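You operate a simulated robot arm through the tools that you are given. There is no shell and no other tool. Be economical: measure what you need, move in short steps, check, and stop when the job is done.

The job below is to be done with a simulated two-armed robot. You get a single attempt, and the scene is never put back.

TASK
Put the blue key fob in the brown key box and the glasses case on the tray.
Fine: the fob goes in the box's drawer; hold the box steady while you open and shut it.

Only the result counts: the job must be done as asked and must still hold three seconds after the hand-in. Knocking over, shifting, dropping, spilling or breaking anything else fails it.

THE ROBOT
Two 7-joint arms with two-finger parallel grippers on one trunk, on a base that drives. Base frame: it is fixed to the floor where the robot stands at the start and does not move with it; the origin is under the middle of the robot, x ahead of it, y to its left, z up; the surface under the hand at the start is at about z = 0.78. Lengths are in m, angles in rad, forces in N, time in s.
The left shoulder is at the start at [0.05, 0.187, 1.085], the right one opposite. With the tool pointing down near the work surface each hand reaches from about 0.1 to 0.66 m from the robot's upright axis, wherever it stands, measured 20 degrees to its own side. Places, roughly: brown key box drawer [0.5, 0.2, 0.8]; inside of the beige tray [0.5, 2.1, 0.8]; inside of the brown key box drawer [0.6, 0.2, 0.8]. Payload 3.43 kg a hand.
The tool frame of a hand sits at the grasp point between the pads (the TCP): z along the fingers, y along the line on which they close. The tips reach 0.03 m beyond it. The gripper opens to 0.094 m. The fingers are 0.028 m wide and 0.01 m thick; the gripper's body (0.05 by 0.096 m) begins 0.055 m behind the TCP.
Orientation is that of the tool frame in the base frame, as [roll, pitch, yaw] about the fixed x, y, z axes, in that order (R = Rz(yaw) Ry(pitch) Rx(roll)). With the fingers straight down and closing along the base's y, the tool's x points along the base's -x, its y along +y and its z along -z.

THE INTERFACE
- The arms move only by the tool jog_arm. It takes "left_plan", "right_plan" or both (then of equal length, played together; a hand with none holds still); each is a list of rows, each an object (a shift or turn left out is 0, a gripper value left out holds the last) with "grip": the gripper command, from -1 (fully open) to 1 (shut), values between in proportion; "dp": the shift along the tool's x, y, z in m, a list of three; "turn": the turn, a rotation vector about the tool's x, y, z in rad, a list of three. In form: [{"grip": grip, "dp": [x, y, z], "turn": [wx, wy, wz]}, ...]. A call has 1 to 8 rows; each row shifts and turns the commanded pose from where the row before left it, along the tool's axes as they then stand. Rows are played at 5 a second. More than 0.05 m and 0.15 rad between two rows, or a gripper value outside its range, and nothing of the call is played. Where a pose cannot be reached the arm comes as near as it can. A force on the tool above 90 N (or 10 N above the force at the start of the call, whichever is more), or a blocked arm, ends the call early, and 0.2 s more pass. Each finger travels about 0.153 m/s and halts on what it meets, pressing with about 32 N; the grip force reading is that of the motor and also rises with nothing between the fingers. The clock runs only during rows and for 0.2 s after the last one: add rows that do not move to give the fingers time. It gives the time, the measured TCP pose, the force on the tool (base axes), the opening and the grip force at its end, in the units of the frame above (readings bear some noise), with the torque about the TCP (base axes, N m) and any sound that the robot's microphone picked up.
- Cameras (640 x 400 px; columns grow to the right, rows downward): "scene" is now at [0.1377, 0.0276, 1.2373]; the picture's right is [0.31, -0.95, 0.00], its down [-0.63, -0.20, -0.75] and it looks along [0.71, 0.23, -0.66] (base axes); focal length 217 px, centre (320, 200). "left" rides on the left gripper at [0.076, -0.014, -0.103] in its tool frame; the picture's right is [0.18, 0.98, 0.00], its down [-0.75, 0.14, -0.64] and it looks along [-0.63, 0.12, 0.77] (tool axes); focal length 243 px, centre (320, 200). "right" rides on the right gripper at [0.076, 0.014, -0.103] in its tool frame; the picture's right is [-0.18, 0.98, 0.00], its down [-0.75, -0.14, -0.64] and it looks along [-0.63, -0.12, 0.77] (tool axes); focal length 243 px, centre (320, 200).
- camera(camera): a new picture of that camera. No time passes.
- raise_lower(by): slides the trunk up (or, below 0, down) by that many m; the arms and the scene camera ride with it, the base frame stays. It gives what a move gives, with no picture.
- base_move(legs): drives the robot by 1 to 6 legs, each [ahead, left, turn to the left] in m, m and rad, along the robot's own axes; the way and the turn of a leg run together, so that a leg with both is an arc; at most 1.5 m and 3.142 rad a leg. The arms and the cameras ride along, it lands a little off, and it stops where it bumps. It gives what a move gives.
- head_to(pan, tilt): turns the head with the scene camera to pan (to the left, within 1.396 rad either way) and tilt (down, from -0.506 to 1.204), counted from straight ahead of the robot. It gives what a move gives.
- point_at(camera, pixels): there is no depth. For up to 12 entries [column, row, z] of the newest picture of that camera ("zoom" is the newest enlarged one), the place [x, y] in the base frame at which the ray of that pixel passes the height z, good to about 0.003 m. No time passes.
- inspect(camera, box): a new picture of the part [left, top, right, bottom] of that camera's present view, enlarged. No time passes.
- hand_in(): hands the job in; it is judged then, once.

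Work in short steps. Measure before you move; look again where a grasp or a placing could have gone wrong, and mend it. You have 80 turns and 78 pictures in all, those below and enlarged ones among them. Open the grippers and draw the arms clear of the work before you hand the job in, unless the task says otherwise; then end with one line.

The tools are called after "Emit:" by a JSON object that holds its "op" and its "data". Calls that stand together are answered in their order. jog_arm: Moves the arms, as the interface text tells. Its arguments: {"type":"object","properties":{"left_plan":{"type":"array","items":{"type":"object","properties":{"grip":{"type":"number"},"dp":{"type":"array","items":{"type":"number"}},"turn":{"type":"array","items":{"type":"number"}}}}},"right_plan":{"type":"array","items":{"type":"object","properties":{"grip":{"type":"number"},"dp":{"type":"array","items":{"type":"number"}},"turn":{"type":"array","items":{"type":"number"}}}}}},"required":[]} The other tools are called the same way: raise_lower (by) slides the trunk up or down; base_move (legs) drives the base; head_to (pan, tilt) turns the head that bears the scene camera; camera (camera) takes a picture; point_at (camera, pixels) gives the place at which the rays of pixels pass given heights; inspect (camera, box) takes an enlarged picture of a part of a camera's view; hand_in () hands the job in.

At the start:

```text
clock: 0.0
left_position: [0.3694, 0.2572, 1.0809]
left_tool_rot: [-3.14, -0.001, -3.139]
left_contact_force: [0.2, 0.6, -0.4]
left_torque: [-0.02, -0.02, 0.04]
left_finger_gap: 0.0939
left_grasp_force: 0.0
right_position: [0.3307, -0.0847, 1.0222]
right_tool_rot: [-3.141, 0.001, 3.141]
right_contact_force: [0.1, -0.2, -0.3]
right_torque: [0.05, 0.03, -0.04]
right_finger_gap: 0.0941
right_grasp_force: 0.1
trunk travel left (down, up): [-0.3, 0.132]
robot x, y, heading: [0.0016, 0.0006, -0.0]
head pan, tilt: [0.312, 0.723]
```

scene: 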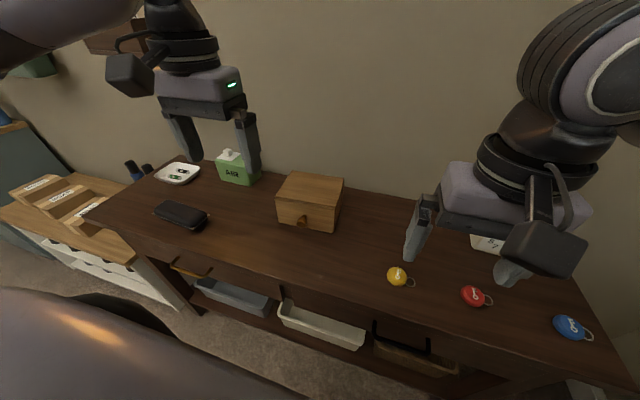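
right: 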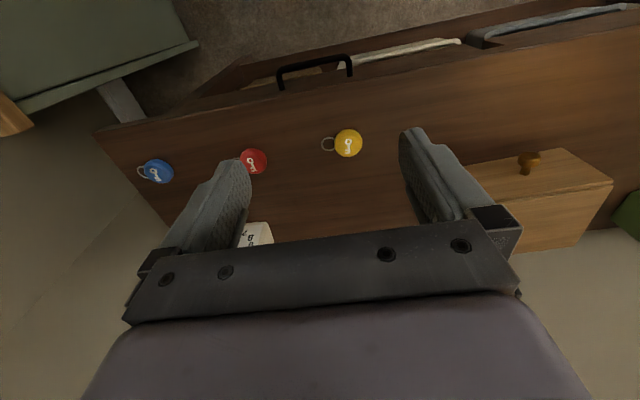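
left: 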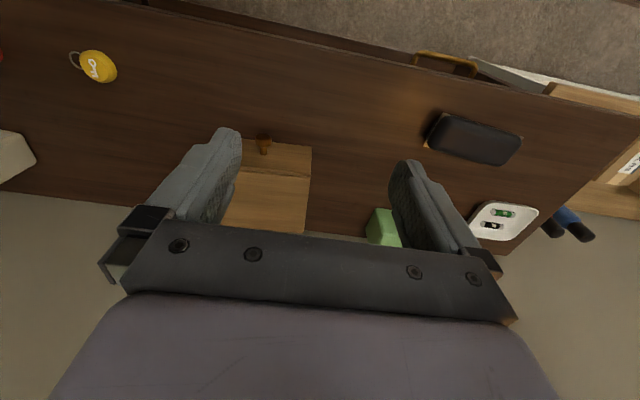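

The scene shows the box at about (310,200), knob (302,222), blue fob (570,326) and case (181,215). I measure them.

Emit:
{"op": "point_at", "data": {"camera": "scene", "pixels": [[570, 326, 0.785], [587, 337, 0.785], [181, 218, 0.79], [155, 210, 0.79], [205, 226, 0.79], [302, 222, 0.83], [277, 221, 0.78], [334, 231, 0.78], [279, 196, 0.87], [337, 207, 0.87], [343, 178, 0.87], [290, 172, 0.87]]}}

Emit:
{"op": "point_at", "data": {"camera": "right", "pixels": [[158, 171, 0.785], [141, 170, 0.785], [253, 161, 0.785], [348, 143, 0.785], [527, 163, 0.83]]}}

Emit:
{"op": "inspect", "data": {"camera": "scene", "box": [240, 150, 380, 250]}}

Emit:
{"op": "inspect", "data": {"camera": "scene", "box": [500, 280, 640, 380]}}

```text
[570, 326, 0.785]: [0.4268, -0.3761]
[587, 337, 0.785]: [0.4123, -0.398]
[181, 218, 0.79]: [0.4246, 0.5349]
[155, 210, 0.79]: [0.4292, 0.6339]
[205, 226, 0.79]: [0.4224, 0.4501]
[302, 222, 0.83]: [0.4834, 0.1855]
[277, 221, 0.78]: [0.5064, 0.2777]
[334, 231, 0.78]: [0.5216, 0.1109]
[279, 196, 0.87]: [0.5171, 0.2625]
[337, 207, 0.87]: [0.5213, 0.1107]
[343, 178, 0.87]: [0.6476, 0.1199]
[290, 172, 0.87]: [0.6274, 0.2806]
```

```text
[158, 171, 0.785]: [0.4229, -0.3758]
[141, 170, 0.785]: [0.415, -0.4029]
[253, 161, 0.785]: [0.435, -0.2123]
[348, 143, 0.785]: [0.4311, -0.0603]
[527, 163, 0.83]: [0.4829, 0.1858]
```

```text
4.00 times, centred on (310, 200) of scene
```

zoom: 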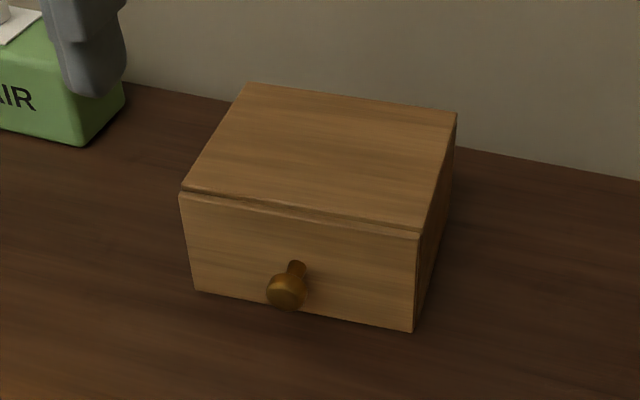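

```text
4.00 times, centred on (570, 330) of scene
```

zoom: 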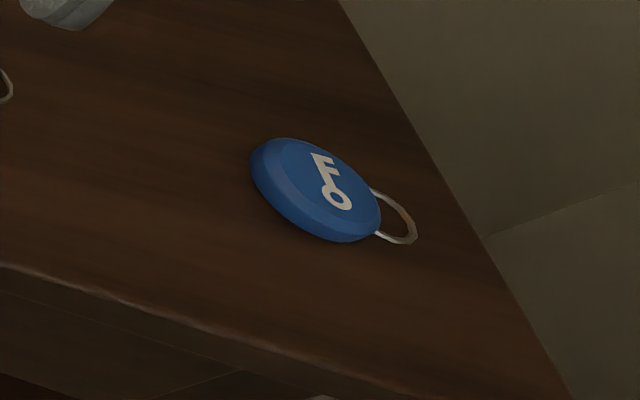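

Refining the box corners and handle with the zoomed values (scale 4, region left 230).

Emit:
{"op": "point_at", "data": {"camera": "scene", "pixels": [[278.75, 222.5, 0.78], [333.25, 232.7, 0.78], [275.5, 197.5, 0.87], [334.5, 207.7, 0.87], [344, 178.5, 0.87], [292, 171, 0.87], [301.75, 222.5, 0.82], [304, 216.5, 0.82], [301.75, 222.5, 0.81]]}}

Emit:
{"op": "point_at", "data": {"camera": "zoom", "pixels": [[252, 165, 0.785], [380, 215, 0.785], [320, 190, 0.79], [340, 150, 0.785], [300, 230, 0.785], [412, 238, 0.782]]}}

Emit:
{"op": "inspect", "data": {"camera": "left", "box": [200, 110, 360, 210]}}

Emit:
{"op": "inspect", "data": {"camera": "right", "box": [80, 120, 240, 220]}}

```text
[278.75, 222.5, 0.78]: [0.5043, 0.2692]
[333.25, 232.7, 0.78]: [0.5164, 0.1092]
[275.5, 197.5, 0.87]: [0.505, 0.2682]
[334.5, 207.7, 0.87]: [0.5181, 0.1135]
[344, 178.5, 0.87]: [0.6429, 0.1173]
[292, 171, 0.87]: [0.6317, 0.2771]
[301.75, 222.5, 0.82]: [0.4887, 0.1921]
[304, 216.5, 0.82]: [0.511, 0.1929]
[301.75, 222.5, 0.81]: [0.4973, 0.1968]
```

```text
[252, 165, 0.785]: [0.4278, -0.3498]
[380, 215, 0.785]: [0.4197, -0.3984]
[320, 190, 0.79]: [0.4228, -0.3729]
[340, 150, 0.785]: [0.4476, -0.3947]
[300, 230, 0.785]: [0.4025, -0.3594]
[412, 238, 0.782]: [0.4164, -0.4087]
```

```text
4.00 times, centred on (280, 160) of left
```

zoom: 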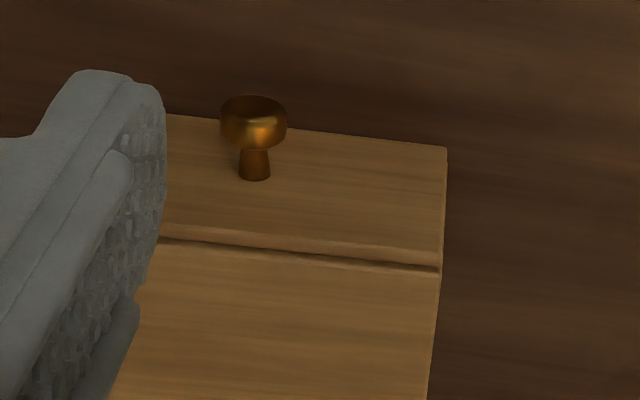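

```text
4.00 times, centred on (160, 170) of right
```

zoom: 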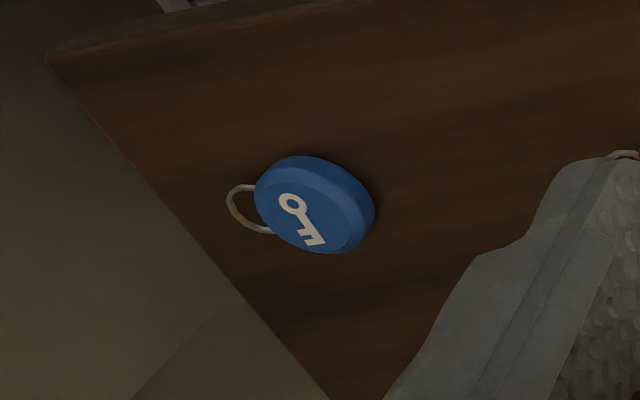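

Box: front face at x≈0.51, y 0.11–0.27, top z≈0.87, yaw ≈0.06; knob about (0.483,0.186,0.828). I bring the left hand over the box's rear top first, so that it can press down and hold it steady.

Emit:
{"op": "jog_arm", "data": {"left_plan": [{"dp": [-0.038, -0.008, 0.022]}, {"dp": [-0.038, -0.008, 0.022]}, {"dp": [-0.038, -0.008, 0.022]}, {"dp": [-0.038, -0.008, 0.022]}, {"dp": [-0.038, -0.008, 0.022]}, {"dp": [-0.038, -0.008, 0.022]}, {"turn": [0, 0, 0.15]}, {"turn": [0, 0, 0.15]}]}}

Emit:
{"op": "jog_arm", "data": {"left_plan": [{"turn": [0, 0, 0.15]}, {"turn": [0, 0, 0.15]}, {}]}}

Emit:
{"op": "camera", "data": {"camera": "scene"}}

```text
clock: 1.8
left_position: [0.5975, 0.2099, 0.9488]
left_tool_rot: [-3.141, -0.004, 2.841]
left_contact_force: [-0.1, 0.0, -0.1]
left_torque: [0.01, 0.01, 0.0]
left_finger_gap: 0.0939
left_grasp_force: 0.0
right_position: [0.3306, -0.0848, 1.0233]
right_tool_rot: [-3.139, -0.001, 3.141]
right_contact_force: [-0.1, -0.3, -0.4]
right_torque: [0.0, -0.01, 0.0]
right_finger_gap: 0.0938
right_grasp_force: 0.1
trunk travel left (down, up): [-0.3, 0.132]
robot x, y, heading: [0.0001, 0.0013, 0.005]
head pan, tilt: [0.312, 0.723]
```

```text
clock: 2.6
left_position: [0.5985, 0.2079, 0.9488]
left_tool_rot: [-3.139, -0.002, 2.542]
left_contact_force: [-0.9, 0.4, 1.4]
left_torque: [0.01, 0.02, 0.0]
left_finger_gap: 0.0938
left_grasp_force: 0.0
right_position: [0.3303, -0.0842, 1.0224]
right_tool_rot: [-3.14, 0.0, 3.14]
right_contact_force: [-0.2, 0.5, 0.6]
right_torque: [0.0, 0.01, -0.03]
right_finger_gap: 0.0938
right_grasp_force: 0.0
trunk travel left (down, up): [-0.3, 0.132]
robot x, y, heading: [-0.0025, -0.0, 0.002]
head pan, tilt: [0.312, 0.723]
```

```text
70 pictures are left
```

scene: 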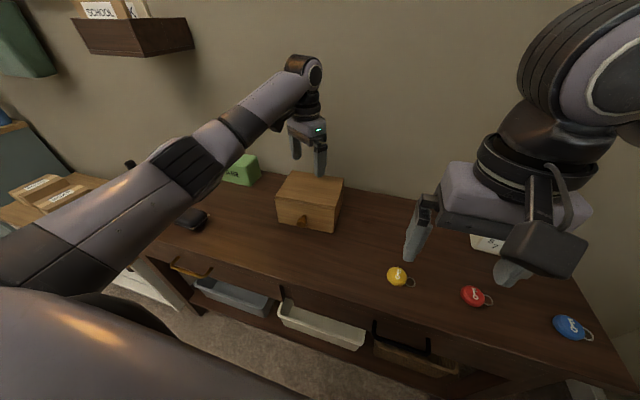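

Left hand is over the box. I shift it 1.3 cm nearer and lower it to just above the top, then in small steps to contact.

Emit:
{"op": "jog_arm", "data": {"left_plan": [{"dp": [0.0107, -0.0073, 0.012]}, {"dp": [0, 0, 0.014]}, {"dp": [0, 0, 0.014]}, {"dp": [0, 0, 0.006]}, {"dp": [0, 0, 0.004]}, {}]}}

Emit:
{"op": "inspect", "data": {"camera": "scene", "box": [240, 130, 400, 240]}}

```text
clock: 4.0
left_position: [0.5837, 0.2083, 0.9042]
left_tool_rot: [3.137, 0.01, 2.544]
left_contact_force: [3.0, 6.0, 33.6]
left_torque: [-0.57, 0.94, -0.05]
left_finger_gap: 0.0927
left_grasp_force: 0.0
right_position: [0.3286, -0.0842, 1.0232]
right_tool_rot: [3.14, 0.004, 3.14]
right_contact_force: [-0.3, 0.5, 0.8]
right_torque: [0.0, -0.02, 0.03]
right_finger_gap: 0.0941
right_grasp_force: 0.0
trunk travel left (down, up): [-0.3, 0.132]
robot x, y, heading: [0.0012, -0.0019, -0.0]
head pan, tilt: [0.312, 0.723]
```

```text
3.64 times, centred on (320, 185) of scene
```

zoom: 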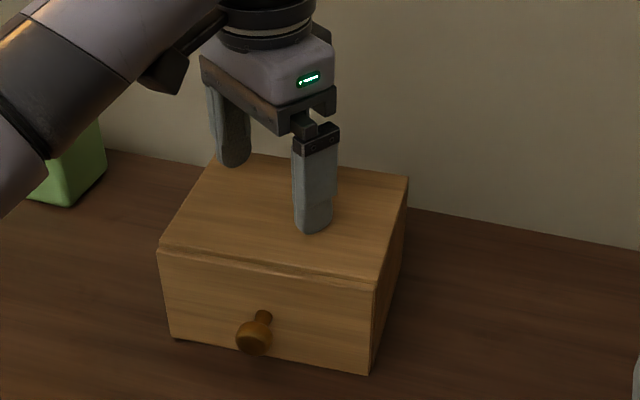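

The left hand holds the box with ~34 N on its top, both tips on it. Now I tilt and yaw the right hand for approaching the knob from front-right.

Emit:
{"op": "jog_arm", "data": {"right_plan": [{"turn": [0, 0, -0.12]}, {"turn": [0, 0, -0.12]}, {"turn": [0, 0, -0.11]}, {"turn": [0, -0.125, 0]}, {"turn": [0, -0.125, 0]}, {"turn": [0, -0.125, 0]}, {"turn": [0, -0.125, 0]}, {}]}}

```text
clock: 5.8
left_position: [0.5832, 0.2085, 0.905]
left_tool_rot: [3.138, 0.009, 2.543]
left_contact_force: [0.1, 4.8, 36.2]
left_torque: [-1.06, 1.23, -0.12]
left_finger_gap: 0.0916
left_grasp_force: 0.1
right_position: [0.3289, -0.0839, 1.0238]
right_tool_rot: [3.14, 0.504, -2.794]
right_contact_force: [-1.0, -0.1, 0.6]
right_torque: [-0.01, 0.06, 0.0]
right_finger_gap: 0.0941
right_grasp_force: 0.0
trunk travel left (down, up): [-0.3, 0.132]
robot x, y, heading: [-0.0021, 0.0007, -0.006]
head pan, tilt: [0.312, 0.723]
```

Now move the right TCP to the pre-grasp (0.44, 0.172, 0.902), about 8 cm behind the knob along the fingers.

Emit:
{"op": "jog_arm", "data": {"right_plan": [{"dp": [-0.0157, 0.0289, 0.0284]}, {"dp": [-0.0157, 0.0289, 0.0284]}, {"dp": [-0.0157, 0.0289, 0.0284]}, {"dp": [-0.0157, 0.0289, 0.0284]}, {"dp": [-0.0157, 0.0289, 0.0284]}, {"dp": [-0.0157, 0.0289, 0.0284]}, {"dp": [-0.0157, 0.0289, 0.0284], "grip": -0.3}, {}]}}

Emit:
{"op": "camera", "data": {"camera": "scene"}}

Emit:
{"op": "camera", "data": {"camera": "right"}}

```text
clock: 7.6
left_position: [0.5843, 0.2082, 0.9051]
left_tool_rot: [3.138, 0.006, 2.545]
left_contact_force: [0.8, 3.3, 36.9]
left_torque: [-1.18, 1.28, -0.16]
left_finger_gap: 0.092
left_grasp_force: 0.1
right_position: [0.4421, 0.171, 0.9031]
right_tool_rot: [3.141, 0.504, -2.794]
right_contact_force: [0.8, -0.3, 0.1]
right_torque: [-0.02, 0.0, -0.01]
right_finger_gap: 0.0611
right_grasp_force: 0.1
trunk travel left (down, up): [-0.3, 0.132]
robot x, y, heading: [-0.0002, 0.0012, 0.0]
head pan, tilt: [0.312, 0.723]
```

```text
68 pictures are left
```

scene: 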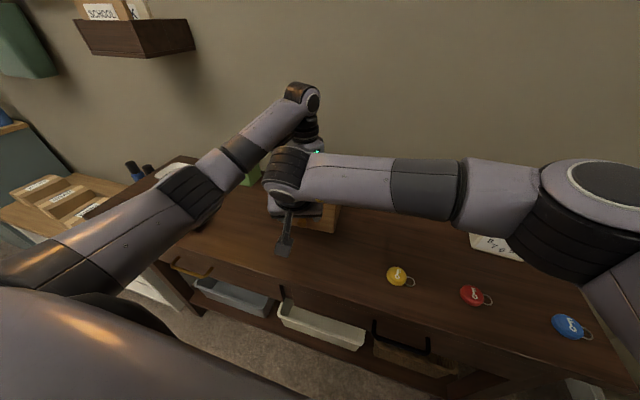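

```text
67 pictures are left
```

right: 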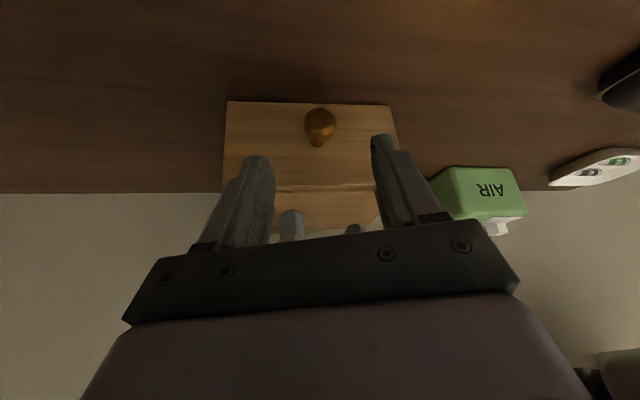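

The knob appears at (320,125) in the right camera, between the fingers. I check its position before advancing.

Emit:
{"op": "point_at", "data": {"camera": "right", "pixels": [[320, 125, 0.82], [320, 125, 0.83], [318, 145, 0.83], [228, 100, 0.78], [390, 106, 0.78], [225, 185, 0.874]]}}

Emit:
{"op": "inspect", "data": {"camera": "right", "box": [240, 80, 400, 180]}}

```text
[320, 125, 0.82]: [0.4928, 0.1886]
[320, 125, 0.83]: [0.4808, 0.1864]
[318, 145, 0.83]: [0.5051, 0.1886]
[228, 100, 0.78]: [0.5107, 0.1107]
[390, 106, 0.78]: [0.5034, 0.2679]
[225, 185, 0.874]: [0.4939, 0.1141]
```

```text
4.00 times, centred on (320, 130) of right
```

zoom: 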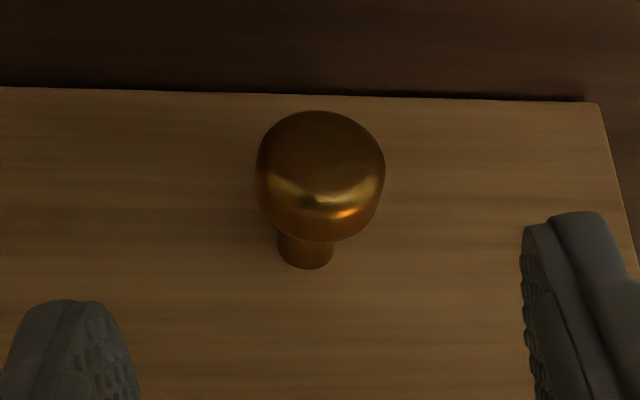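

Knob at about (0.481,0.187,0.828). Advance 8.2 cm along the fingers, then close.

Emit:
{"op": "jog_arm", "data": {"right_plan": [{"dp": [0, 0, 0.03]}, {"dp": [0, 0.001, 0.03]}, {"dp": [0, 0, 0.022]}, {}, {"grip": 1}, {}, {}]}}

Emit:
{"op": "camera", "data": {"camera": "right"}}

```text
clock: 9.2
left_position: [0.5827, 0.208, 0.9046]
left_tool_rot: [3.138, 0.009, 2.541]
left_contact_force: [9.4, -10.3, 27.3]
left_torque: [-0.59, 0.34, 0.47]
left_finger_gap: 0.0933
left_grasp_force: 0.1
right_position: [0.4975, 0.1692, 0.839]
right_tool_rot: [3.129, 0.52, -2.84]
right_contact_force: [-10.2, 26.1, 24.6]
right_torque: [0.53, -0.25, 0.29]
right_finger_gap: 0.0247
right_grasp_force: 32.0
trunk travel left (down, up): [-0.3, 0.132]
robot x, y, heading: [-0.0002, -0.0014, 0.002]
head pan, tilt: [0.312, 0.723]
```

```text
65 pictures are left
```

right: 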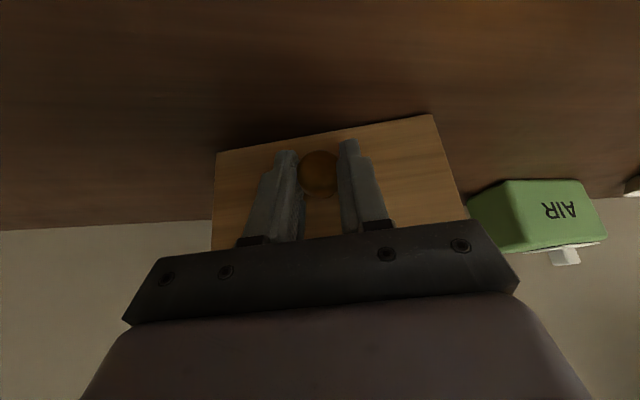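

The reading is off: TCP (0.4975,0.169) with side force, and the box edge looks turned in the image. I look closer.

Emit:
{"op": "camera", "data": {"camera": "scene"}}

Emit:
{"op": "inspect", "data": {"camera": "right", "box": [200, 90, 480, 265]}}

Emit:
{"op": "point_at", "data": {"camera": "right", "pixels": [[215, 152, 0.78], [432, 115, 0.78], [320, 172, 0.827], [462, 205, 0.78], [212, 248, 0.78]]}}

```text
64 pictures are left
```

scene: 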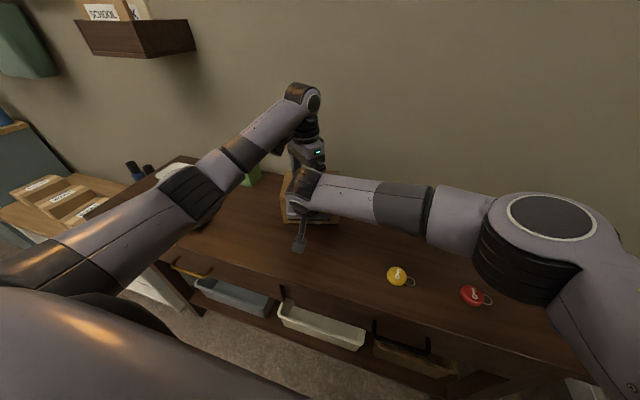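

```text
2.29 times, centred on (340, 178) of right
```

zoom: 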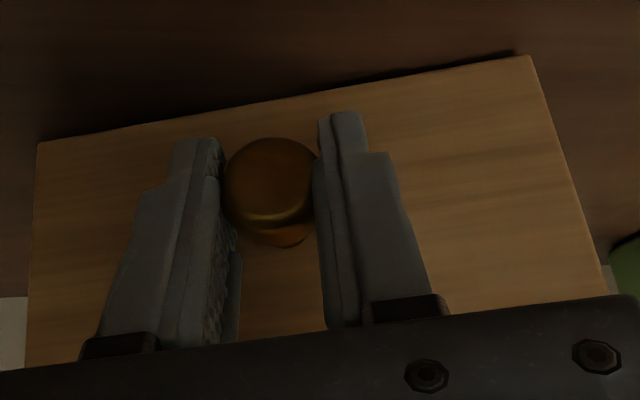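

```text
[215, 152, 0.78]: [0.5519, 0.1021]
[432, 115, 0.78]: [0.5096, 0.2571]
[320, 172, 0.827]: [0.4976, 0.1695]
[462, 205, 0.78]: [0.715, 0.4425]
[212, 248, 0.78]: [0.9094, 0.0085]
```

The box got yawed ~0.19 rad: the right hand settled 2 cm off its command before closing and dragged the knob. I open the right gripper and see where the hand sits free.

Emit:
{"op": "jog_arm", "data": {"right_plan": [{"grip": -0.3}, {}, {}]}}

Emit:
{"op": "inspect", "data": {"camera": "scene", "box": [200, 90, 400, 260]}}

Emit:
{"op": "camera", "data": {"camera": "left"}}

```text
clock: 10.2
left_position: [0.5849, 0.2084, 0.9054]
left_tool_rot: [3.14, 0.011, 2.541]
left_contact_force: [-3.4, 1.1, 12.5]
left_torque: [-0.38, 0.55, -0.26]
left_finger_gap: 0.0939
left_grasp_force: 0.1
right_position: [0.5024, 0.1633, 0.832]
right_tool_rot: [-3.14, 0.51, -2.842]
right_contact_force: [0.3, -0.7, -0.3]
right_torque: [-0.03, -0.02, 0.01]
right_finger_gap: 0.0607
right_grasp_force: 0.1
trunk travel left (down, up): [-0.3, 0.132]
robot x, y, heading: [0.0002, 0.003, 0.003]
head pan, tilt: [0.312, 0.723]
stopped in row 3 (right hand): the arm was blocked; the commanded pose is now the measured one
```

```text
2.35 times, centred on (300, 175) of scene
```

zoom: 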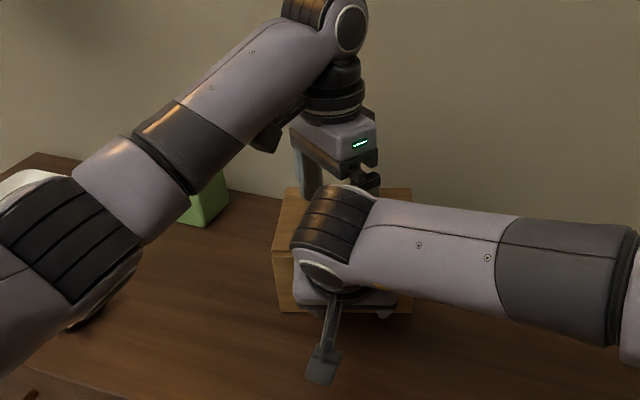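

```text
61 pictures are left
```

left: 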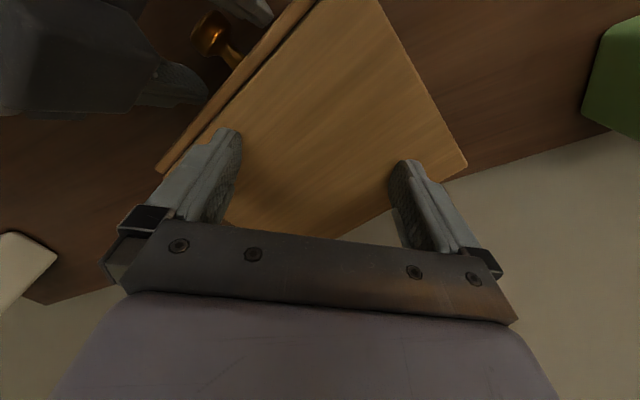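

The right arm is blocked by its own reach limit there (free at 0.502,0.163). I withdraw it along its fingers, then lift the left, to move the base so that the box lies more centrally.

Emit:
{"op": "jog_arm", "data": {"right_plan": [{"dp": [0, 0, -0.03]}, {"dp": [0, 0, -0.03]}, {"dp": [0, 0, -0.03]}, {"dp": [0, -0.03, -0.03]}, {"dp": [0, -0.03, -0.03]}]}}

Emit:
{"op": "jog_arm", "data": {"left_plan": [{"dp": [0, 0, -0.02]}, {"dp": [0, 0, -0.04]}, {"dp": [0, 0, -0.04]}]}}

Emit:
{"op": "camera", "data": {"camera": "scene"}}

```text
clock: 11.4
left_position: [0.584, 0.2082, 0.9056]
left_tool_rot: [3.14, 0.009, 2.543]
left_contact_force: [3.9, -1.7, 21.6]
left_torque: [-0.8, 0.74, 0.07]
left_finger_gap: 0.0934
left_grasp_force: 0.0
right_position: [0.4467, 0.0847, 0.9653]
right_tool_rot: [-3.139, 0.511, -2.84]
right_contact_force: [0.3, 0.2, 0.0]
right_torque: [0.0, -0.01, -0.01]
right_finger_gap: 0.0611
right_grasp_force: 0.1
trunk travel left (down, up): [-0.3, 0.132]
robot x, y, heading: [0.0003, 0.0009, 0.004]
head pan, tilt: [0.312, 0.723]
```

```text
clock: 12.2
left_position: [0.5853, 0.2081, 1.0027]
left_tool_rot: [3.14, 0.002, 2.544]
left_contact_force: [-0.5, -0.3, -0.6]
left_torque: [-0.03, 0.04, -0.02]
left_finger_gap: 0.0942
left_grasp_force: 0.1
right_position: [0.4476, 0.0852, 0.9657]
right_tool_rot: [-3.14, 0.508, -2.84]
right_contact_force: [0.2, 0.9, -0.6]
right_torque: [0.01, 0.02, 0.01]
right_finger_gap: 0.061
right_grasp_force: 0.0
trunk travel left (down, up): [-0.3, 0.132]
robot x, y, heading: [-0.0002, -0.0044, 0.005]
head pan, tilt: [0.312, 0.723]
```

```text
60 pictures are left
```

scene: 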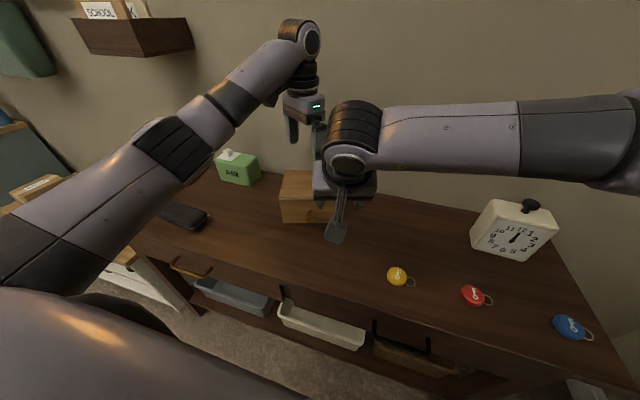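

I drive 0.18 m to the left so that the box is in front of both arms.

Emit:
{"op": "base_move", "data": {"legs": [[0, 0.18, 0]]}}

Emit:
{"op": "head_to", "data": {"pan": 0.1, "tilt": 0.72}}

Emit:
{"op": "camera", "data": {"camera": "scene"}}

```text
clock: 14.4
left_position: [0.5852, 0.3882, 1.0027]
left_tool_rot: [-3.141, 0.005, 2.542]
left_contact_force: [0.0, -0.5, 0.7]
left_torque: [0.0, 0.0, 0.01]
left_finger_gap: 0.0942
left_grasp_force: 0.0
right_position: [0.4477, 0.2674, 0.965]
right_tool_rot: [-3.14, 0.508, -2.841]
right_contact_force: [1.1, 0.2, -0.5]
right_torque: [-0.01, -0.01, 0.02]
right_finger_gap: 0.0611
right_grasp_force: 0.1
trunk travel left (down, up): [-0.3, 0.132]
robot x, y, heading: [-0.0018, 0.1787, 0.003]
head pan, tilt: [0.312, 0.723]
```

```text
clock: 15.2
left_position: [0.5852, 0.3883, 1.0029]
left_tool_rot: [3.141, 0.003, 2.541]
left_contact_force: [-0.3, 0.1, 1.2]
left_torque: [0.0, -0.02, 0.01]
left_finger_gap: 0.0941
left_grasp_force: 0.1
right_position: [0.4481, 0.2678, 0.9642]
right_tool_rot: [3.141, 0.508, -2.842]
right_contact_force: [-0.2, 0.4, -0.4]
right_torque: [-0.01, 0.03, -0.02]
right_finger_gap: 0.0613
right_grasp_force: 0.2
trunk travel left (down, up): [-0.3, 0.132]
robot x, y, heading: [0.0014, 0.1803, -0.004]
head pan, tilt: [0.099, 0.721]
```

```text
59 pictures are left
```

scene: 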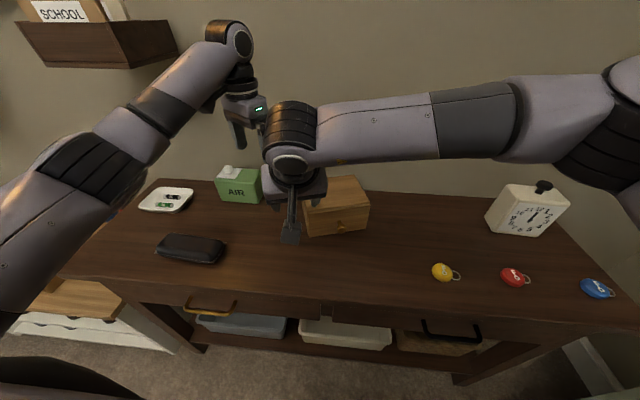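

The box yaw is clearly visible. I draw the right hand aside so I can measure the box unobstructed.

Emit:
{"op": "jog_arm", "data": {"right_plan": [{"dp": [0.02, -0.036, -0.023]}, {"dp": [0.02, -0.036, -0.023]}, {"dp": [0.02, -0.036, -0.023]}, {}]}}

Emit:
{"op": "inspect", "data": {"camera": "scene", "box": [256, 140, 416, 240]}}

Emit:
{"op": "camera", "data": {"camera": "right"}}

```text
clock: 16.2
left_position: [0.5853, 0.389, 1.0029]
left_tool_rot: [-3.141, 0.005, 2.541]
left_contact_force: [0.4, 0.5, -0.4]
left_torque: [0.02, 0.0, 0.0]
left_finger_gap: 0.0938
left_grasp_force: 0.0
right_position: [0.3947, 0.1353, 0.9955]
right_tool_rot: [-3.137, 0.506, -2.841]
right_contact_force: [0.8, 0.1, -0.5]
right_torque: [-0.01, 0.01, 0.0]
right_finger_gap: 0.0608
right_grasp_force: 0.1
trunk travel left (down, up): [-0.3, 0.132]
robot x, y, heading: [0.0002, 0.1798, -0.003]
head pan, tilt: [0.099, 0.721]
```

```text
4.00 times, centred on (336, 190) of scene
```

zoom: 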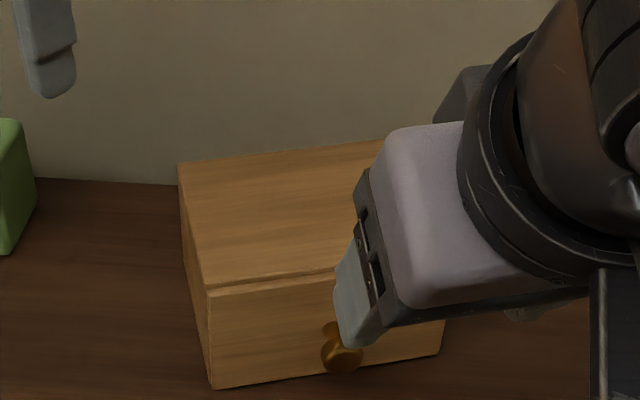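

```text
57 pictures are left
```

right: 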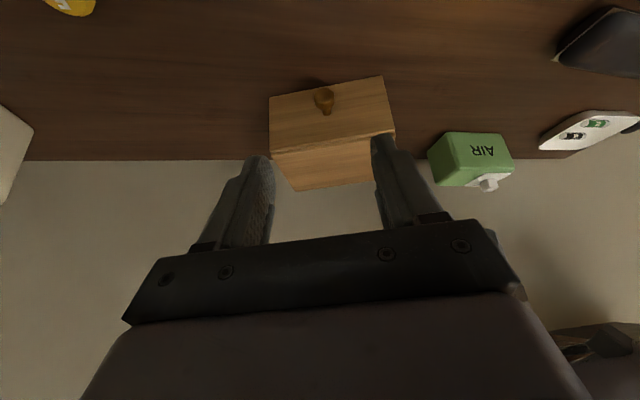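

Emit:
{"op": "point_at", "data": {"camera": "zoom", "pixels": [[212, 390, 0.78], [440, 355, 0.78], [207, 288, 0.874], [180, 165, 0.874], [342, 358, 0.827], [332, 332, 0.827]]}}

Emit:
{"op": "point_at", "data": {"camera": "right", "pixels": [[269, 97, 0.78], [382, 76, 0.78], [323, 97, 0.827], [326, 112, 0.827]]}}

```text
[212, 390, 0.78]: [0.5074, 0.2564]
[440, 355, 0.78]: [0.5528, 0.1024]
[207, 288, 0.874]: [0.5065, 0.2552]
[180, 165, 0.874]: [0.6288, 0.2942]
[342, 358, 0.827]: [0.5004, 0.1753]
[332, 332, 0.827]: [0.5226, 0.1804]
```

```text
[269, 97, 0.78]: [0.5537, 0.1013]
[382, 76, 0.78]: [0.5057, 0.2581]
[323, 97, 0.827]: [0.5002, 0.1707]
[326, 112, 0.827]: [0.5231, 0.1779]
```

Box now: yaw ≈0.29, knob (0.500,0.172,0.827), centre ≈(0.591,0.197); originally yaw ≈0.07, knob (0.481,0.187). I bring the left hand back over its centre, stopping just above.

Emit:
{"op": "jog_arm", "data": {"left_plan": [{"dp": [-0.022, -0.0312, 0.0]}, {"dp": [-0.022, -0.0312, 0.01]}, {"dp": [-0.022, -0.0312, 0.02]}, {"dp": [-0.022, -0.0312, 0.03]}, {"dp": [-0.022, -0.0312, 0.03]}, {}]}}

Emit:
{"op": "camera", "data": {"camera": "left"}}

```text
clock: 17.6
left_position: [0.5872, 0.1966, 0.9145]
left_tool_rot: [3.14, 0.004, 2.54]
left_contact_force: [0.2, 0.2, 0.6]
left_torque: [0.0, 0.02, 0.0]
left_finger_gap: 0.094
left_grasp_force: 0.1
right_position: [0.3961, 0.1372, 0.9944]
right_tool_rot: [-3.139, 0.508, -2.843]
right_contact_force: [0.9, -0.3, 0.6]
right_torque: [-0.01, 0.0, -0.01]
right_finger_gap: 0.0608
right_grasp_force: 0.0
trunk travel left (down, up): [-0.3, 0.132]
robot x, y, heading: [0.0011, 0.1801, -0.002]
head pan, tilt: [0.099, 0.721]
```

```text
56 pictures are left
```

left: 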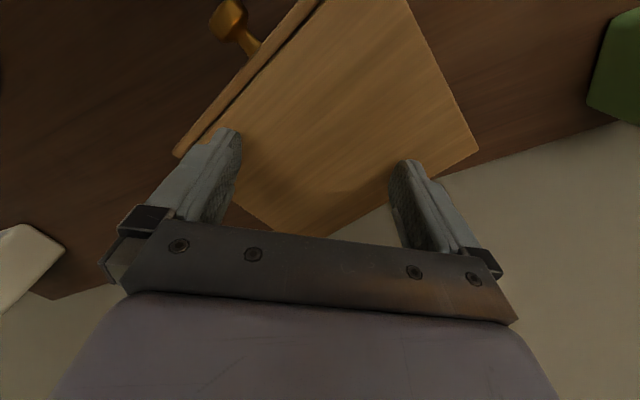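

Left is in place. I press it down onto the box and bring the right hand to 7 cm short of the knob.

Emit:
{"op": "jog_arm", "data": {"left_plan": [{"dp": [0, 0, 0.006]}, {"dp": [0, 0, 0.005]}, {"dp": [0, 0, 0.0045]}, {}], "right_plan": [{"dp": [-0.0047, 0.0011, 0.042]}, {"dp": [-0.0047, 0.0011, 0.042]}, {"dp": [-0.0047, 0.0011, 0.042]}, {}]}}

Emit:
{"op": "camera", "data": {"camera": "right"}}

```text
clock: 18.6
left_position: [0.5863, 0.1969, 0.9039]
left_tool_rot: [3.136, 0.013, 2.54]
left_contact_force: [-2.0, 3.1, 35.2]
left_torque: [-1.0, 1.38, -0.03]
left_finger_gap: 0.0934
left_grasp_force: 0.1
right_position: [0.466, 0.1632, 0.8926]
right_tool_rot: [-3.137, 0.51, -2.84]
right_contact_force: [0.3, 0.5, 0.4]
right_torque: [0.0, 0.01, 0.03]
right_finger_gap: 0.0613
right_grasp_force: 0.0
trunk travel left (down, up): [-0.3, 0.132]
robot x, y, heading: [0.0024, 0.18, 0.004]
head pan, tilt: [0.099, 0.721]
```

```text
55 pictures are left
```

right: 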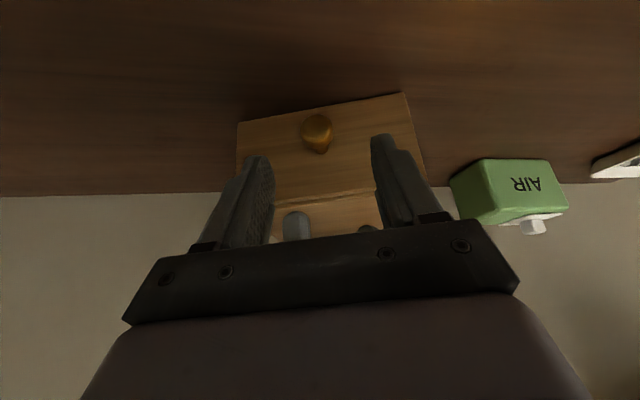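

Knob seen at (317,128), box edge parallel to the tool. Check position, then advance without closing yet.

Emit:
{"op": "point_at", "data": {"camera": "right", "pixels": [[317, 128, 0.827]]}}

Emit:
{"op": "jog_arm", "data": {"right_plan": [{"dp": [0, 0, 0.025]}, {"dp": [0, 0, 0.025]}, {"dp": [0, 0, 0.018]}, {}, {}]}}

Emit:
{"op": "camera", "data": {"camera": "right"}}

```text
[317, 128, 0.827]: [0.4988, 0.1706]
```

```text
clock: 19.8
left_position: [0.5869, 0.198, 0.9054]
left_tool_rot: [3.136, 0.016, 2.539]
left_contact_force: [-2.5, 1.3, 36.5]
left_torque: [-1.2, 1.51, -0.16]
left_finger_gap: 0.0937
left_grasp_force: 0.0
right_position: [0.4973, 0.1724, 0.8338]
right_tool_rot: [-3.137, 0.511, -2.84]
right_contact_force: [0.3, 0.0, 0.3]
right_torque: [-0.01, -0.01, 0.0]
right_finger_gap: 0.061
right_grasp_force: 0.0
trunk travel left (down, up): [-0.3, 0.132]
robot x, y, heading: [-0.0043, 0.1865, -0.006]
head pan, tilt: [0.099, 0.721]
```

```text
54 pictures are left
```

right: 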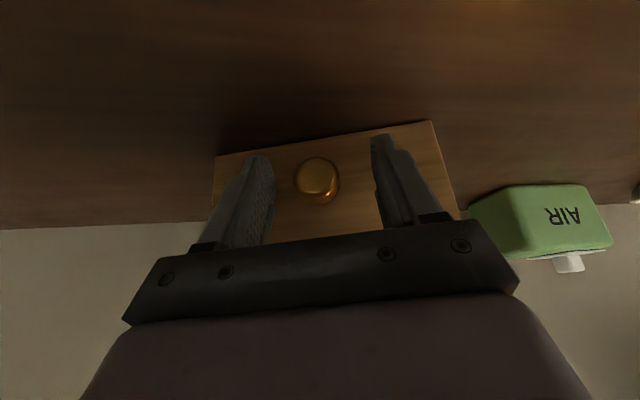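

Now the hand is where commanded (0.497,0.172,0.834) with no force, the knob between the pads. Close on it.

Emit:
{"op": "jog_arm", "data": {"right_plan": [{"grip": 0}, {"grip": 0.3}, {"grip": 0.5}, {"grip": 1}, {}]}}

Emit:
{"op": "camera", "data": {"camera": "right"}}

```text
clock: 21.0
left_position: [0.5873, 0.1979, 0.9046]
left_tool_rot: [3.134, 0.014, 2.539]
left_contact_force: [-4.3, 5.0, 37.7]
left_torque: [-1.16, 1.61, -0.42]
left_finger_gap: 0.0934
left_grasp_force: 0.0
right_position: [0.4978, 0.1699, 0.835]
right_tool_rot: [-3.138, 0.511, -2.843]
right_contact_force: [3.1, -10.0, 1.0]
right_torque: [-0.08, 0.02, -0.15]
right_finger_gap: 0.0249
right_grasp_force: 31.8
trunk travel left (down, up): [-0.3, 0.132]
robot x, y, heading: [0.0033, 0.1816, -0.003]
head pan, tilt: [0.099, 0.721]
```

```text
53 pictures are left
```

right: 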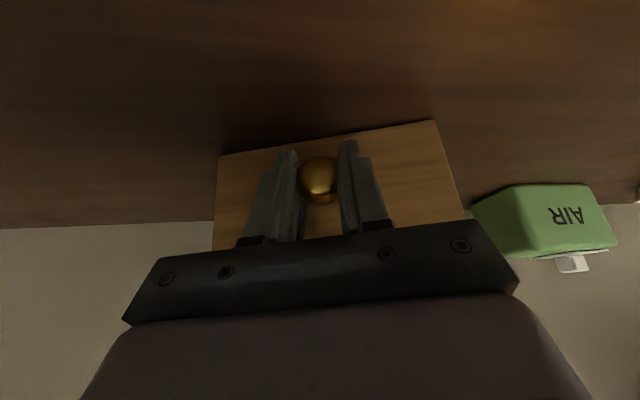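

Knob gripped firmly with no box motion. Now a slow coordinated motion of both hands turns and slides the box back to its original pose (−0.21 rad, −1.7 cm x).

Emit:
{"op": "jog_arm", "data": {"left_plan": [{"dp": [0.00165, -0.0018, 0], "turn": [0, 0, 0.03]}, {"dp": [0.00165, -0.0018, 0], "turn": [0, 0, 0.03]}, {"dp": [0.00165, -0.0018, 0], "turn": [0, 0, 0.03]}, {"dp": [0.00165, -0.0018, 0], "turn": [0, 0, 0.03]}, {"dp": [0.00165, -0.0018, 0], "turn": [0, 0, 0.03]}, {"dp": [0.00165, -0.0018, 0], "turn": [0, 0, 0.03]}, {"dp": [0.00165, -0.0018, 0], "turn": [0, 0, 0.03]}, {}], "right_plan": [{"dp": [0.00167, 0.00285, -0.00093], "turn": [0.0146, 0, 0.0262]}, {"dp": [0.00167, 0.00285, -0.00093], "turn": [0.0146, 0, 0.0262]}, {"dp": [0.00167, 0.00285, -0.00093], "turn": [0.0146, 0, 0.0262]}, {"dp": [0.00167, 0.00285, -0.00093], "turn": [0.0146, 0, 0.0262]}, {"dp": [0.00167, 0.00285, -0.00093], "turn": [0.0146, 0, 0.0262]}, {"dp": [0.00167, 0.00285, -0.00093], "turn": [0.0146, 0, 0.0262]}, {"dp": [0.00167, 0.00285, -0.00093], "turn": [0.0146, 0, 0.0262]}, {}]}}

Emit:
{"op": "camera", "data": {"camera": "scene"}}

Emit:
{"op": "camera", "data": {"camera": "right"}}

```text
clock: 22.8
left_position: [0.5718, 0.1942, 0.9051]
left_tool_rot: [3.13, 0.015, 2.328]
left_contact_force: [5.9, 7.5, 40.5]
left_torque: [-0.76, 1.53, -0.13]
left_finger_gap: 0.0882
left_grasp_force: 0.1
right_position: [0.4801, 0.1878, 0.8349]
right_tool_rot: [-3.135, 0.513, -3.052]
right_contact_force: [3.9, -17.7, 2.6]
right_torque: [-0.14, -0.36, -0.27]
right_finger_gap: 0.0246
right_grasp_force: 31.6
trunk travel left (down, up): [-0.3, 0.132]
robot x, y, heading: [-0.0001, 0.1803, -0.004]
head pan, tilt: [0.099, 0.721]
```

```text
52 pictures are left
```

scene: 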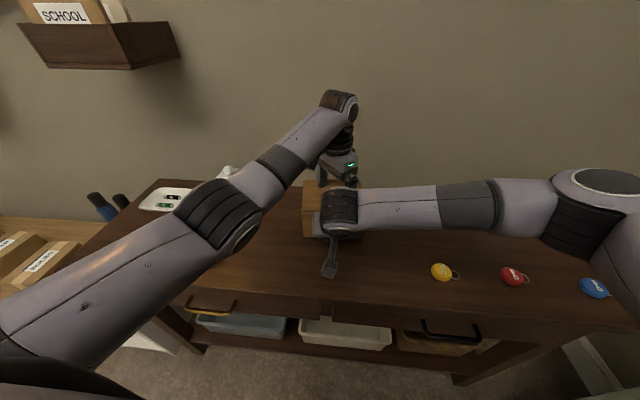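

```text
51 pictures are left
```

right: 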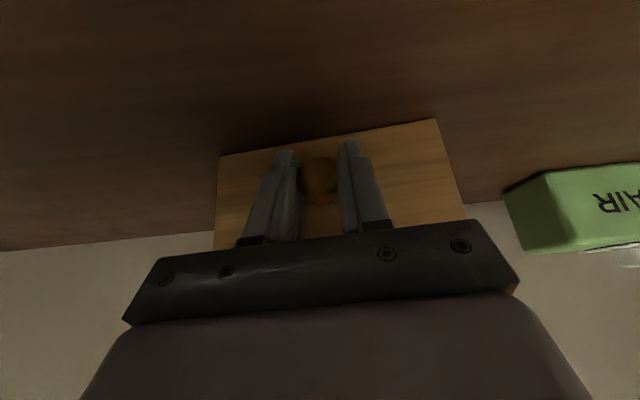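

The box is square with the tool again (right TCP at 0.480,0.188). Now pull the drawer out along the box axis, 1 cm a row for 6 cm, with the left holding.

Emit:
{"op": "jog_arm", "data": {"right_plan": [{"dp": [0.0087, 0, -0.0049]}, {"dp": [0.0087, 0, -0.0049]}, {"dp": [0.0087, 0, -0.0049]}, {"dp": [0.0087, 0, -0.0049]}, {"dp": [0.0087, 0, -0.0049]}, {"dp": [0.0087, 0, -0.0049]}, {}]}}

Emit:
{"op": "camera", "data": {"camera": "right"}}

Emit:
{"op": "camera", "data": {"camera": "left"}}

```text
clock: 24.4
left_position: [0.5713, 0.1961, 0.9049]
left_tool_rot: [3.131, 0.014, 2.331]
left_contact_force: [0.2, 12.4, 42.3]
left_torque: [-0.7, 1.7, -0.82]
left_finger_gap: 0.0887
left_grasp_force: 0.2
right_position: [0.4178, 0.1833, 0.8333]
right_tool_rot: [-3.135, 0.511, -3.051]
right_contact_force: [1.8, -19.0, 2.8]
right_torque: [-0.18, -0.13, -0.45]
right_finger_gap: 0.0249
right_grasp_force: 31.9
trunk travel left (down, up): [-0.3, 0.132]
robot x, y, heading: [0.0003, 0.1805, -0.002]
head pan, tilt: [0.099, 0.721]
```

```text
50 pictures are left
```

right: 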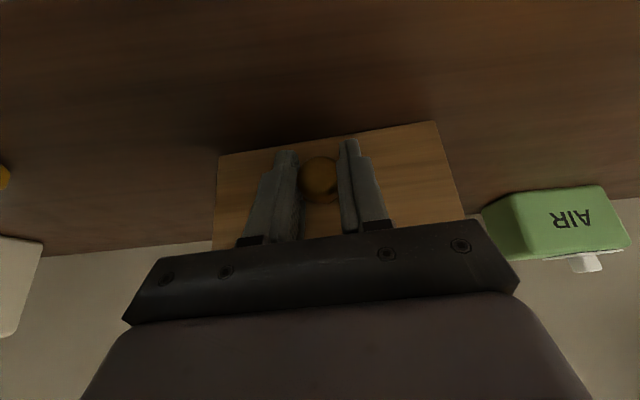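

```text
49 pictures are left
```

left: 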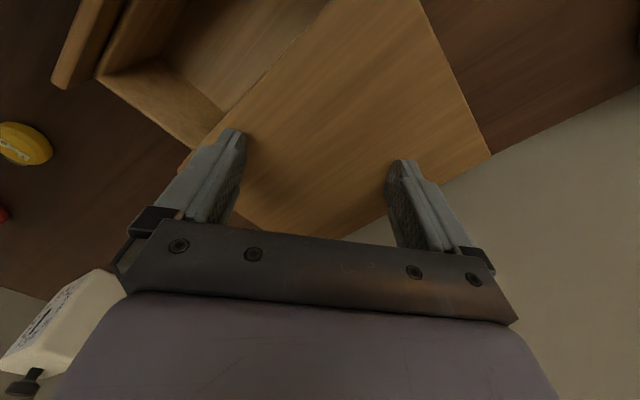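

The drawer is out 6 cm and the box hasn't moved. I pull 2 cm further, slowly.

Emit:
{"op": "jog_arm", "data": {"right_plan": [{"dp": [0.0061, 0, -0.0034]}, {"dp": [0.0061, 0, -0.0034]}, {"dp": [0.0061, 0, -0.0034]}, {}]}}

Emit:
{"op": "camera", "data": {"camera": "left"}}

```text
clock: 25.4
left_position: [0.5708, 0.1955, 0.9063]
left_tool_rot: [3.131, 0.016, 2.331]
left_contact_force: [2.2, 10.8, 42.2]
left_torque: [-0.73, 1.81, -0.68]
left_finger_gap: 0.0887
left_grasp_force: 0.0
right_position: [0.3977, 0.1834, 0.8353]
right_tool_rot: [-3.139, 0.51, -3.049]
right_contact_force: [0.2, -13.1, 0.0]
right_torque: [-0.19, 0.38, -0.27]
right_finger_gap: 0.0248
right_grasp_force: 31.7
trunk travel left (down, up): [-0.3, 0.132]
robot x, y, heading: [0.0008, 0.1835, -0.004]
head pan, tilt: [0.099, 0.721]
```

```text
48 pictures are left
```

left: 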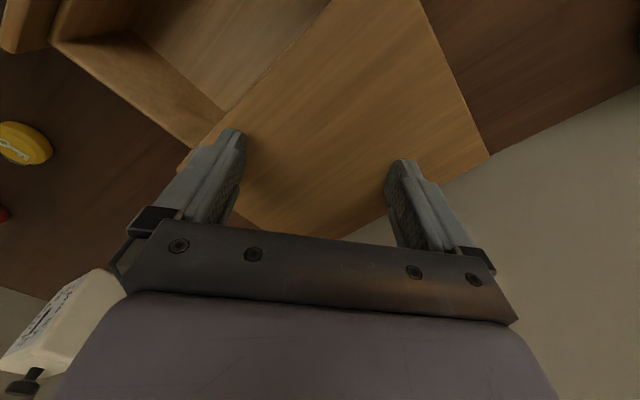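

Drawer is open 8 cm. Release the knob, withdraw the right hand, and lift the left straight up.

Emit:
{"op": "jog_arm", "data": {"right_plan": [{"grip": 0.2}, {"grip": -0.3}, {}, {"dp": [0, 0, -0.03]}, {"dp": [0, 0, -0.04]}, {"dp": [0, 0, -0.04]}, {"dp": [0, 0, -0.04]}]}}

Emit:
{"op": "jog_arm", "data": {"left_plan": [{"dp": [0, 0, -0.006]}, {"dp": [0, 0, -0.01]}, {"dp": [0, 0, -0.04]}, {"dp": [0, 0, -0.045]}, {}]}}

Emit:
{"op": "camera", "data": {"camera": "scene"}}

```text
clock: 27.0
left_position: [0.5723, 0.1952, 0.9052]
left_tool_rot: [3.131, 0.017, 2.33]
left_contact_force: [4.1, 5.6, 42.1]
left_torque: [-0.91, 1.73, -0.1]
left_finger_gap: 0.0901
left_grasp_force: 0.0
right_position: [0.326, 0.1769, 0.9669]
right_tool_rot: [-3.137, 0.51, -3.05]
right_contact_force: [-0.2, -1.2, 0.3]
right_torque: [0.0, 0.0, 0.01]
right_finger_gap: 0.0608
right_grasp_force: 0.0
trunk travel left (down, up): [-0.3, 0.132]
robot x, y, heading: [0.0035, 0.1832, -0.002]
head pan, tilt: [0.099, 0.721]
```

```text
clock: 28.2
left_position: [0.5713, 0.1939, 0.9993]
left_tool_rot: [-3.141, 0.002, 2.331]
left_contact_force: [-0.5, 0.6, 0.1]
left_torque: [0.01, -0.03, 0.01]
left_finger_gap: 0.0944
left_grasp_force: 0.1
right_position: [0.3285, 0.1764, 0.9647]
right_tool_rot: [-3.138, 0.508, -3.051]
right_contact_force: [-0.7, -0.7, 0.2]
right_torque: [0.0, 0.0, -0.02]
right_finger_gap: 0.061
right_grasp_force: 0.2
trunk travel left (down, up): [-0.3, 0.132]
robot x, y, heading: [-0.0044, 0.181, -0.003]
head pan, tilt: [0.099, 0.721]
```

```text
47 pictures are left
```

scene: 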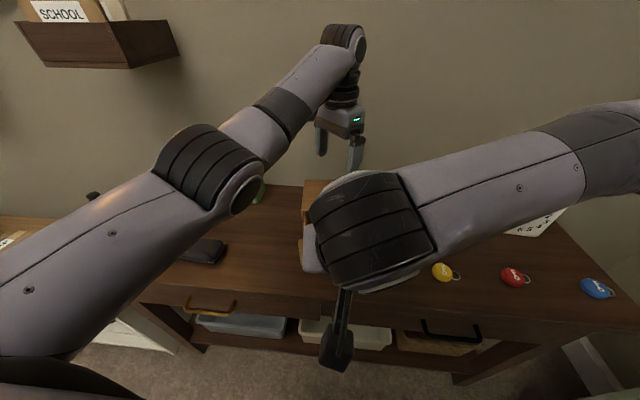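

Both hands are clear. Drive back 0.18 m right to reach the fob, head panned toward it.

Emit:
{"op": "base_move", "data": {"legs": [[0, -0.2, 0]]}}

Emit:
{"op": "jog_arm", "data": {"right_plan": [{"turn": [0, 0.13, 0], "grip": -1}, {"turn": [0, 0.13, 0]}, {"turn": [0, 0.13, 0]}, {"turn": [0, 0.12, 0]}, {"dp": [0, -0.045, 0]}, {"dp": [0, -0.045, 0]}, {"dp": [0, -0.045, 0]}, {"dp": [0, -0.045, 0]}]}}

Emit:
{"op": "head_to", "data": {"pan": 0.0, "tilt": 0.8}}

Emit:
{"op": "camera", "data": {"camera": "scene"}}

```text
clock: 30.6
left_position: [0.5705, -0.0078, 0.9986]
left_tool_rot: [3.139, 0.003, 2.33]
left_contact_force: [-0.4, -0.7, 0.5]
left_torque: [0.0, 0.02, 0.0]
left_finger_gap: 0.094
left_grasp_force: 0.0
right_position: [0.3282, -0.0242, 0.9649]
right_tool_rot: [-3.138, 0.508, -3.05]
right_contact_force: [0.5, 0.2, -0.2]
right_torque: [0.0, -0.01, 0.0]
right_finger_gap: 0.0612
right_grasp_force: 0.0
trunk travel left (down, up): [-0.3, 0.132]
robot x, y, heading: [-0.003, -0.0188, -0.004]
head pan, tilt: [0.099, 0.721]
```

```text
clock: 32.4
left_position: [0.5705, -0.0075, 0.9989]
left_tool_rot: [3.14, 0.003, 2.33]
left_contact_force: [-0.5, -1.0, 0.3]
left_torque: [0.01, 0.01, 0.05]
left_finger_gap: 0.094
left_grasp_force: 0.1
right_position: [0.3458, -0.2051, 0.9646]
right_tool_rot: [-3.138, 0.001, -3.051]
right_contact_force: [1.4, -0.2, -0.7]
right_torque: [0.0, 0.02, 0.02]
right_finger_gap: 0.094
right_grasp_force: 0.0
trunk travel left (down, up): [-0.3, 0.132]
robot x, y, heading: [-0.0023, -0.0187, -0.006]
head pan, tilt: [0.099, 0.721]
```

```text
clock: 33.0
left_position: [0.5711, -0.0076, 0.9991]
left_tool_rot: [3.14, 0.004, 2.331]
left_contact_force: [0.5, -0.1, -1.0]
left_torque: [0.03, 0.04, -0.01]
left_finger_gap: 0.0942
left_grasp_force: 0.0
right_position: [0.3469, -0.2053, 0.9643]
right_tool_rot: [-3.14, -0.001, -3.054]
right_contact_force: [-0.2, 0.7, 0.7]
right_torque: [-0.01, -0.02, -0.02]
right_finger_gap: 0.0939
right_grasp_force: 0.1
trunk travel left (down, up): [-0.3, 0.132]
robot x, y, heading: [0.0002, -0.0209, -0.003]
head pan, tilt: [0.0, 0.799]
```

```text
46 pictures are left
```

scene: 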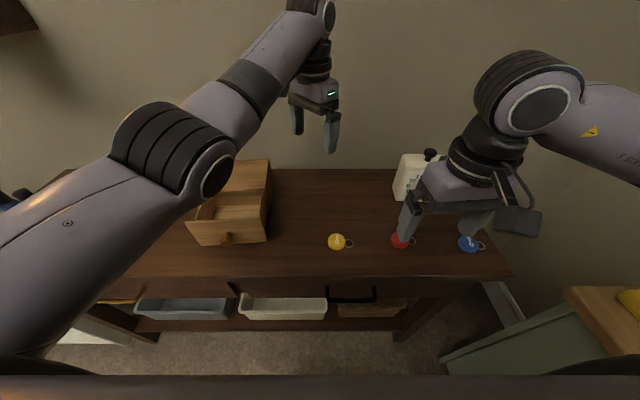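

Rotate the right hand about the vertical by +1.17 rad so that the fingers close across the fob, off its ring.

Emit:
{"op": "jog_arm", "data": {"right_plan": [{"turn": [0, 0, -0.146]}, {"turn": [0, 0, -0.146]}, {"turn": [0, 0, -0.146]}, {"turn": [0, 0, -0.146]}, {"turn": [0, 0, -0.146]}, {"turn": [0, 0, -0.146]}, {"turn": [0, 0, -0.146]}, {"turn": [0, 0, -0.146]}]}}

Emit:
{"op": "camera", "data": {"camera": "right"}}

```text
clock: 34.8
left_position: [0.5712, -0.0065, 0.9988]
left_tool_rot: [3.139, 0.003, 2.33]
left_contact_force: [-0.2, 0.4, -0.2]
left_torque: [-0.03, 0.01, 0.01]
left_finger_gap: 0.0941
left_grasp_force: 0.0
right_position: [0.3436, -0.2038, 0.9656]
right_tool_rot: [3.14, -0.004, -1.882]
right_contact_force: [-0.3, 0.3, 0.4]
right_torque: [0.02, 0.04, -0.02]
right_finger_gap: 0.0941
right_grasp_force: 0.0
trunk travel left (down, up): [-0.3, 0.132]
robot x, y, heading: [0.0, -0.0193, -0.005]
head pan, tilt: [0.0, 0.799]
```

```text
45 pictures are left
```

right: 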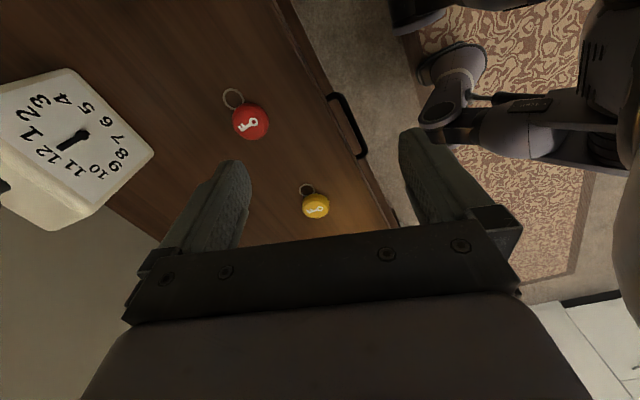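

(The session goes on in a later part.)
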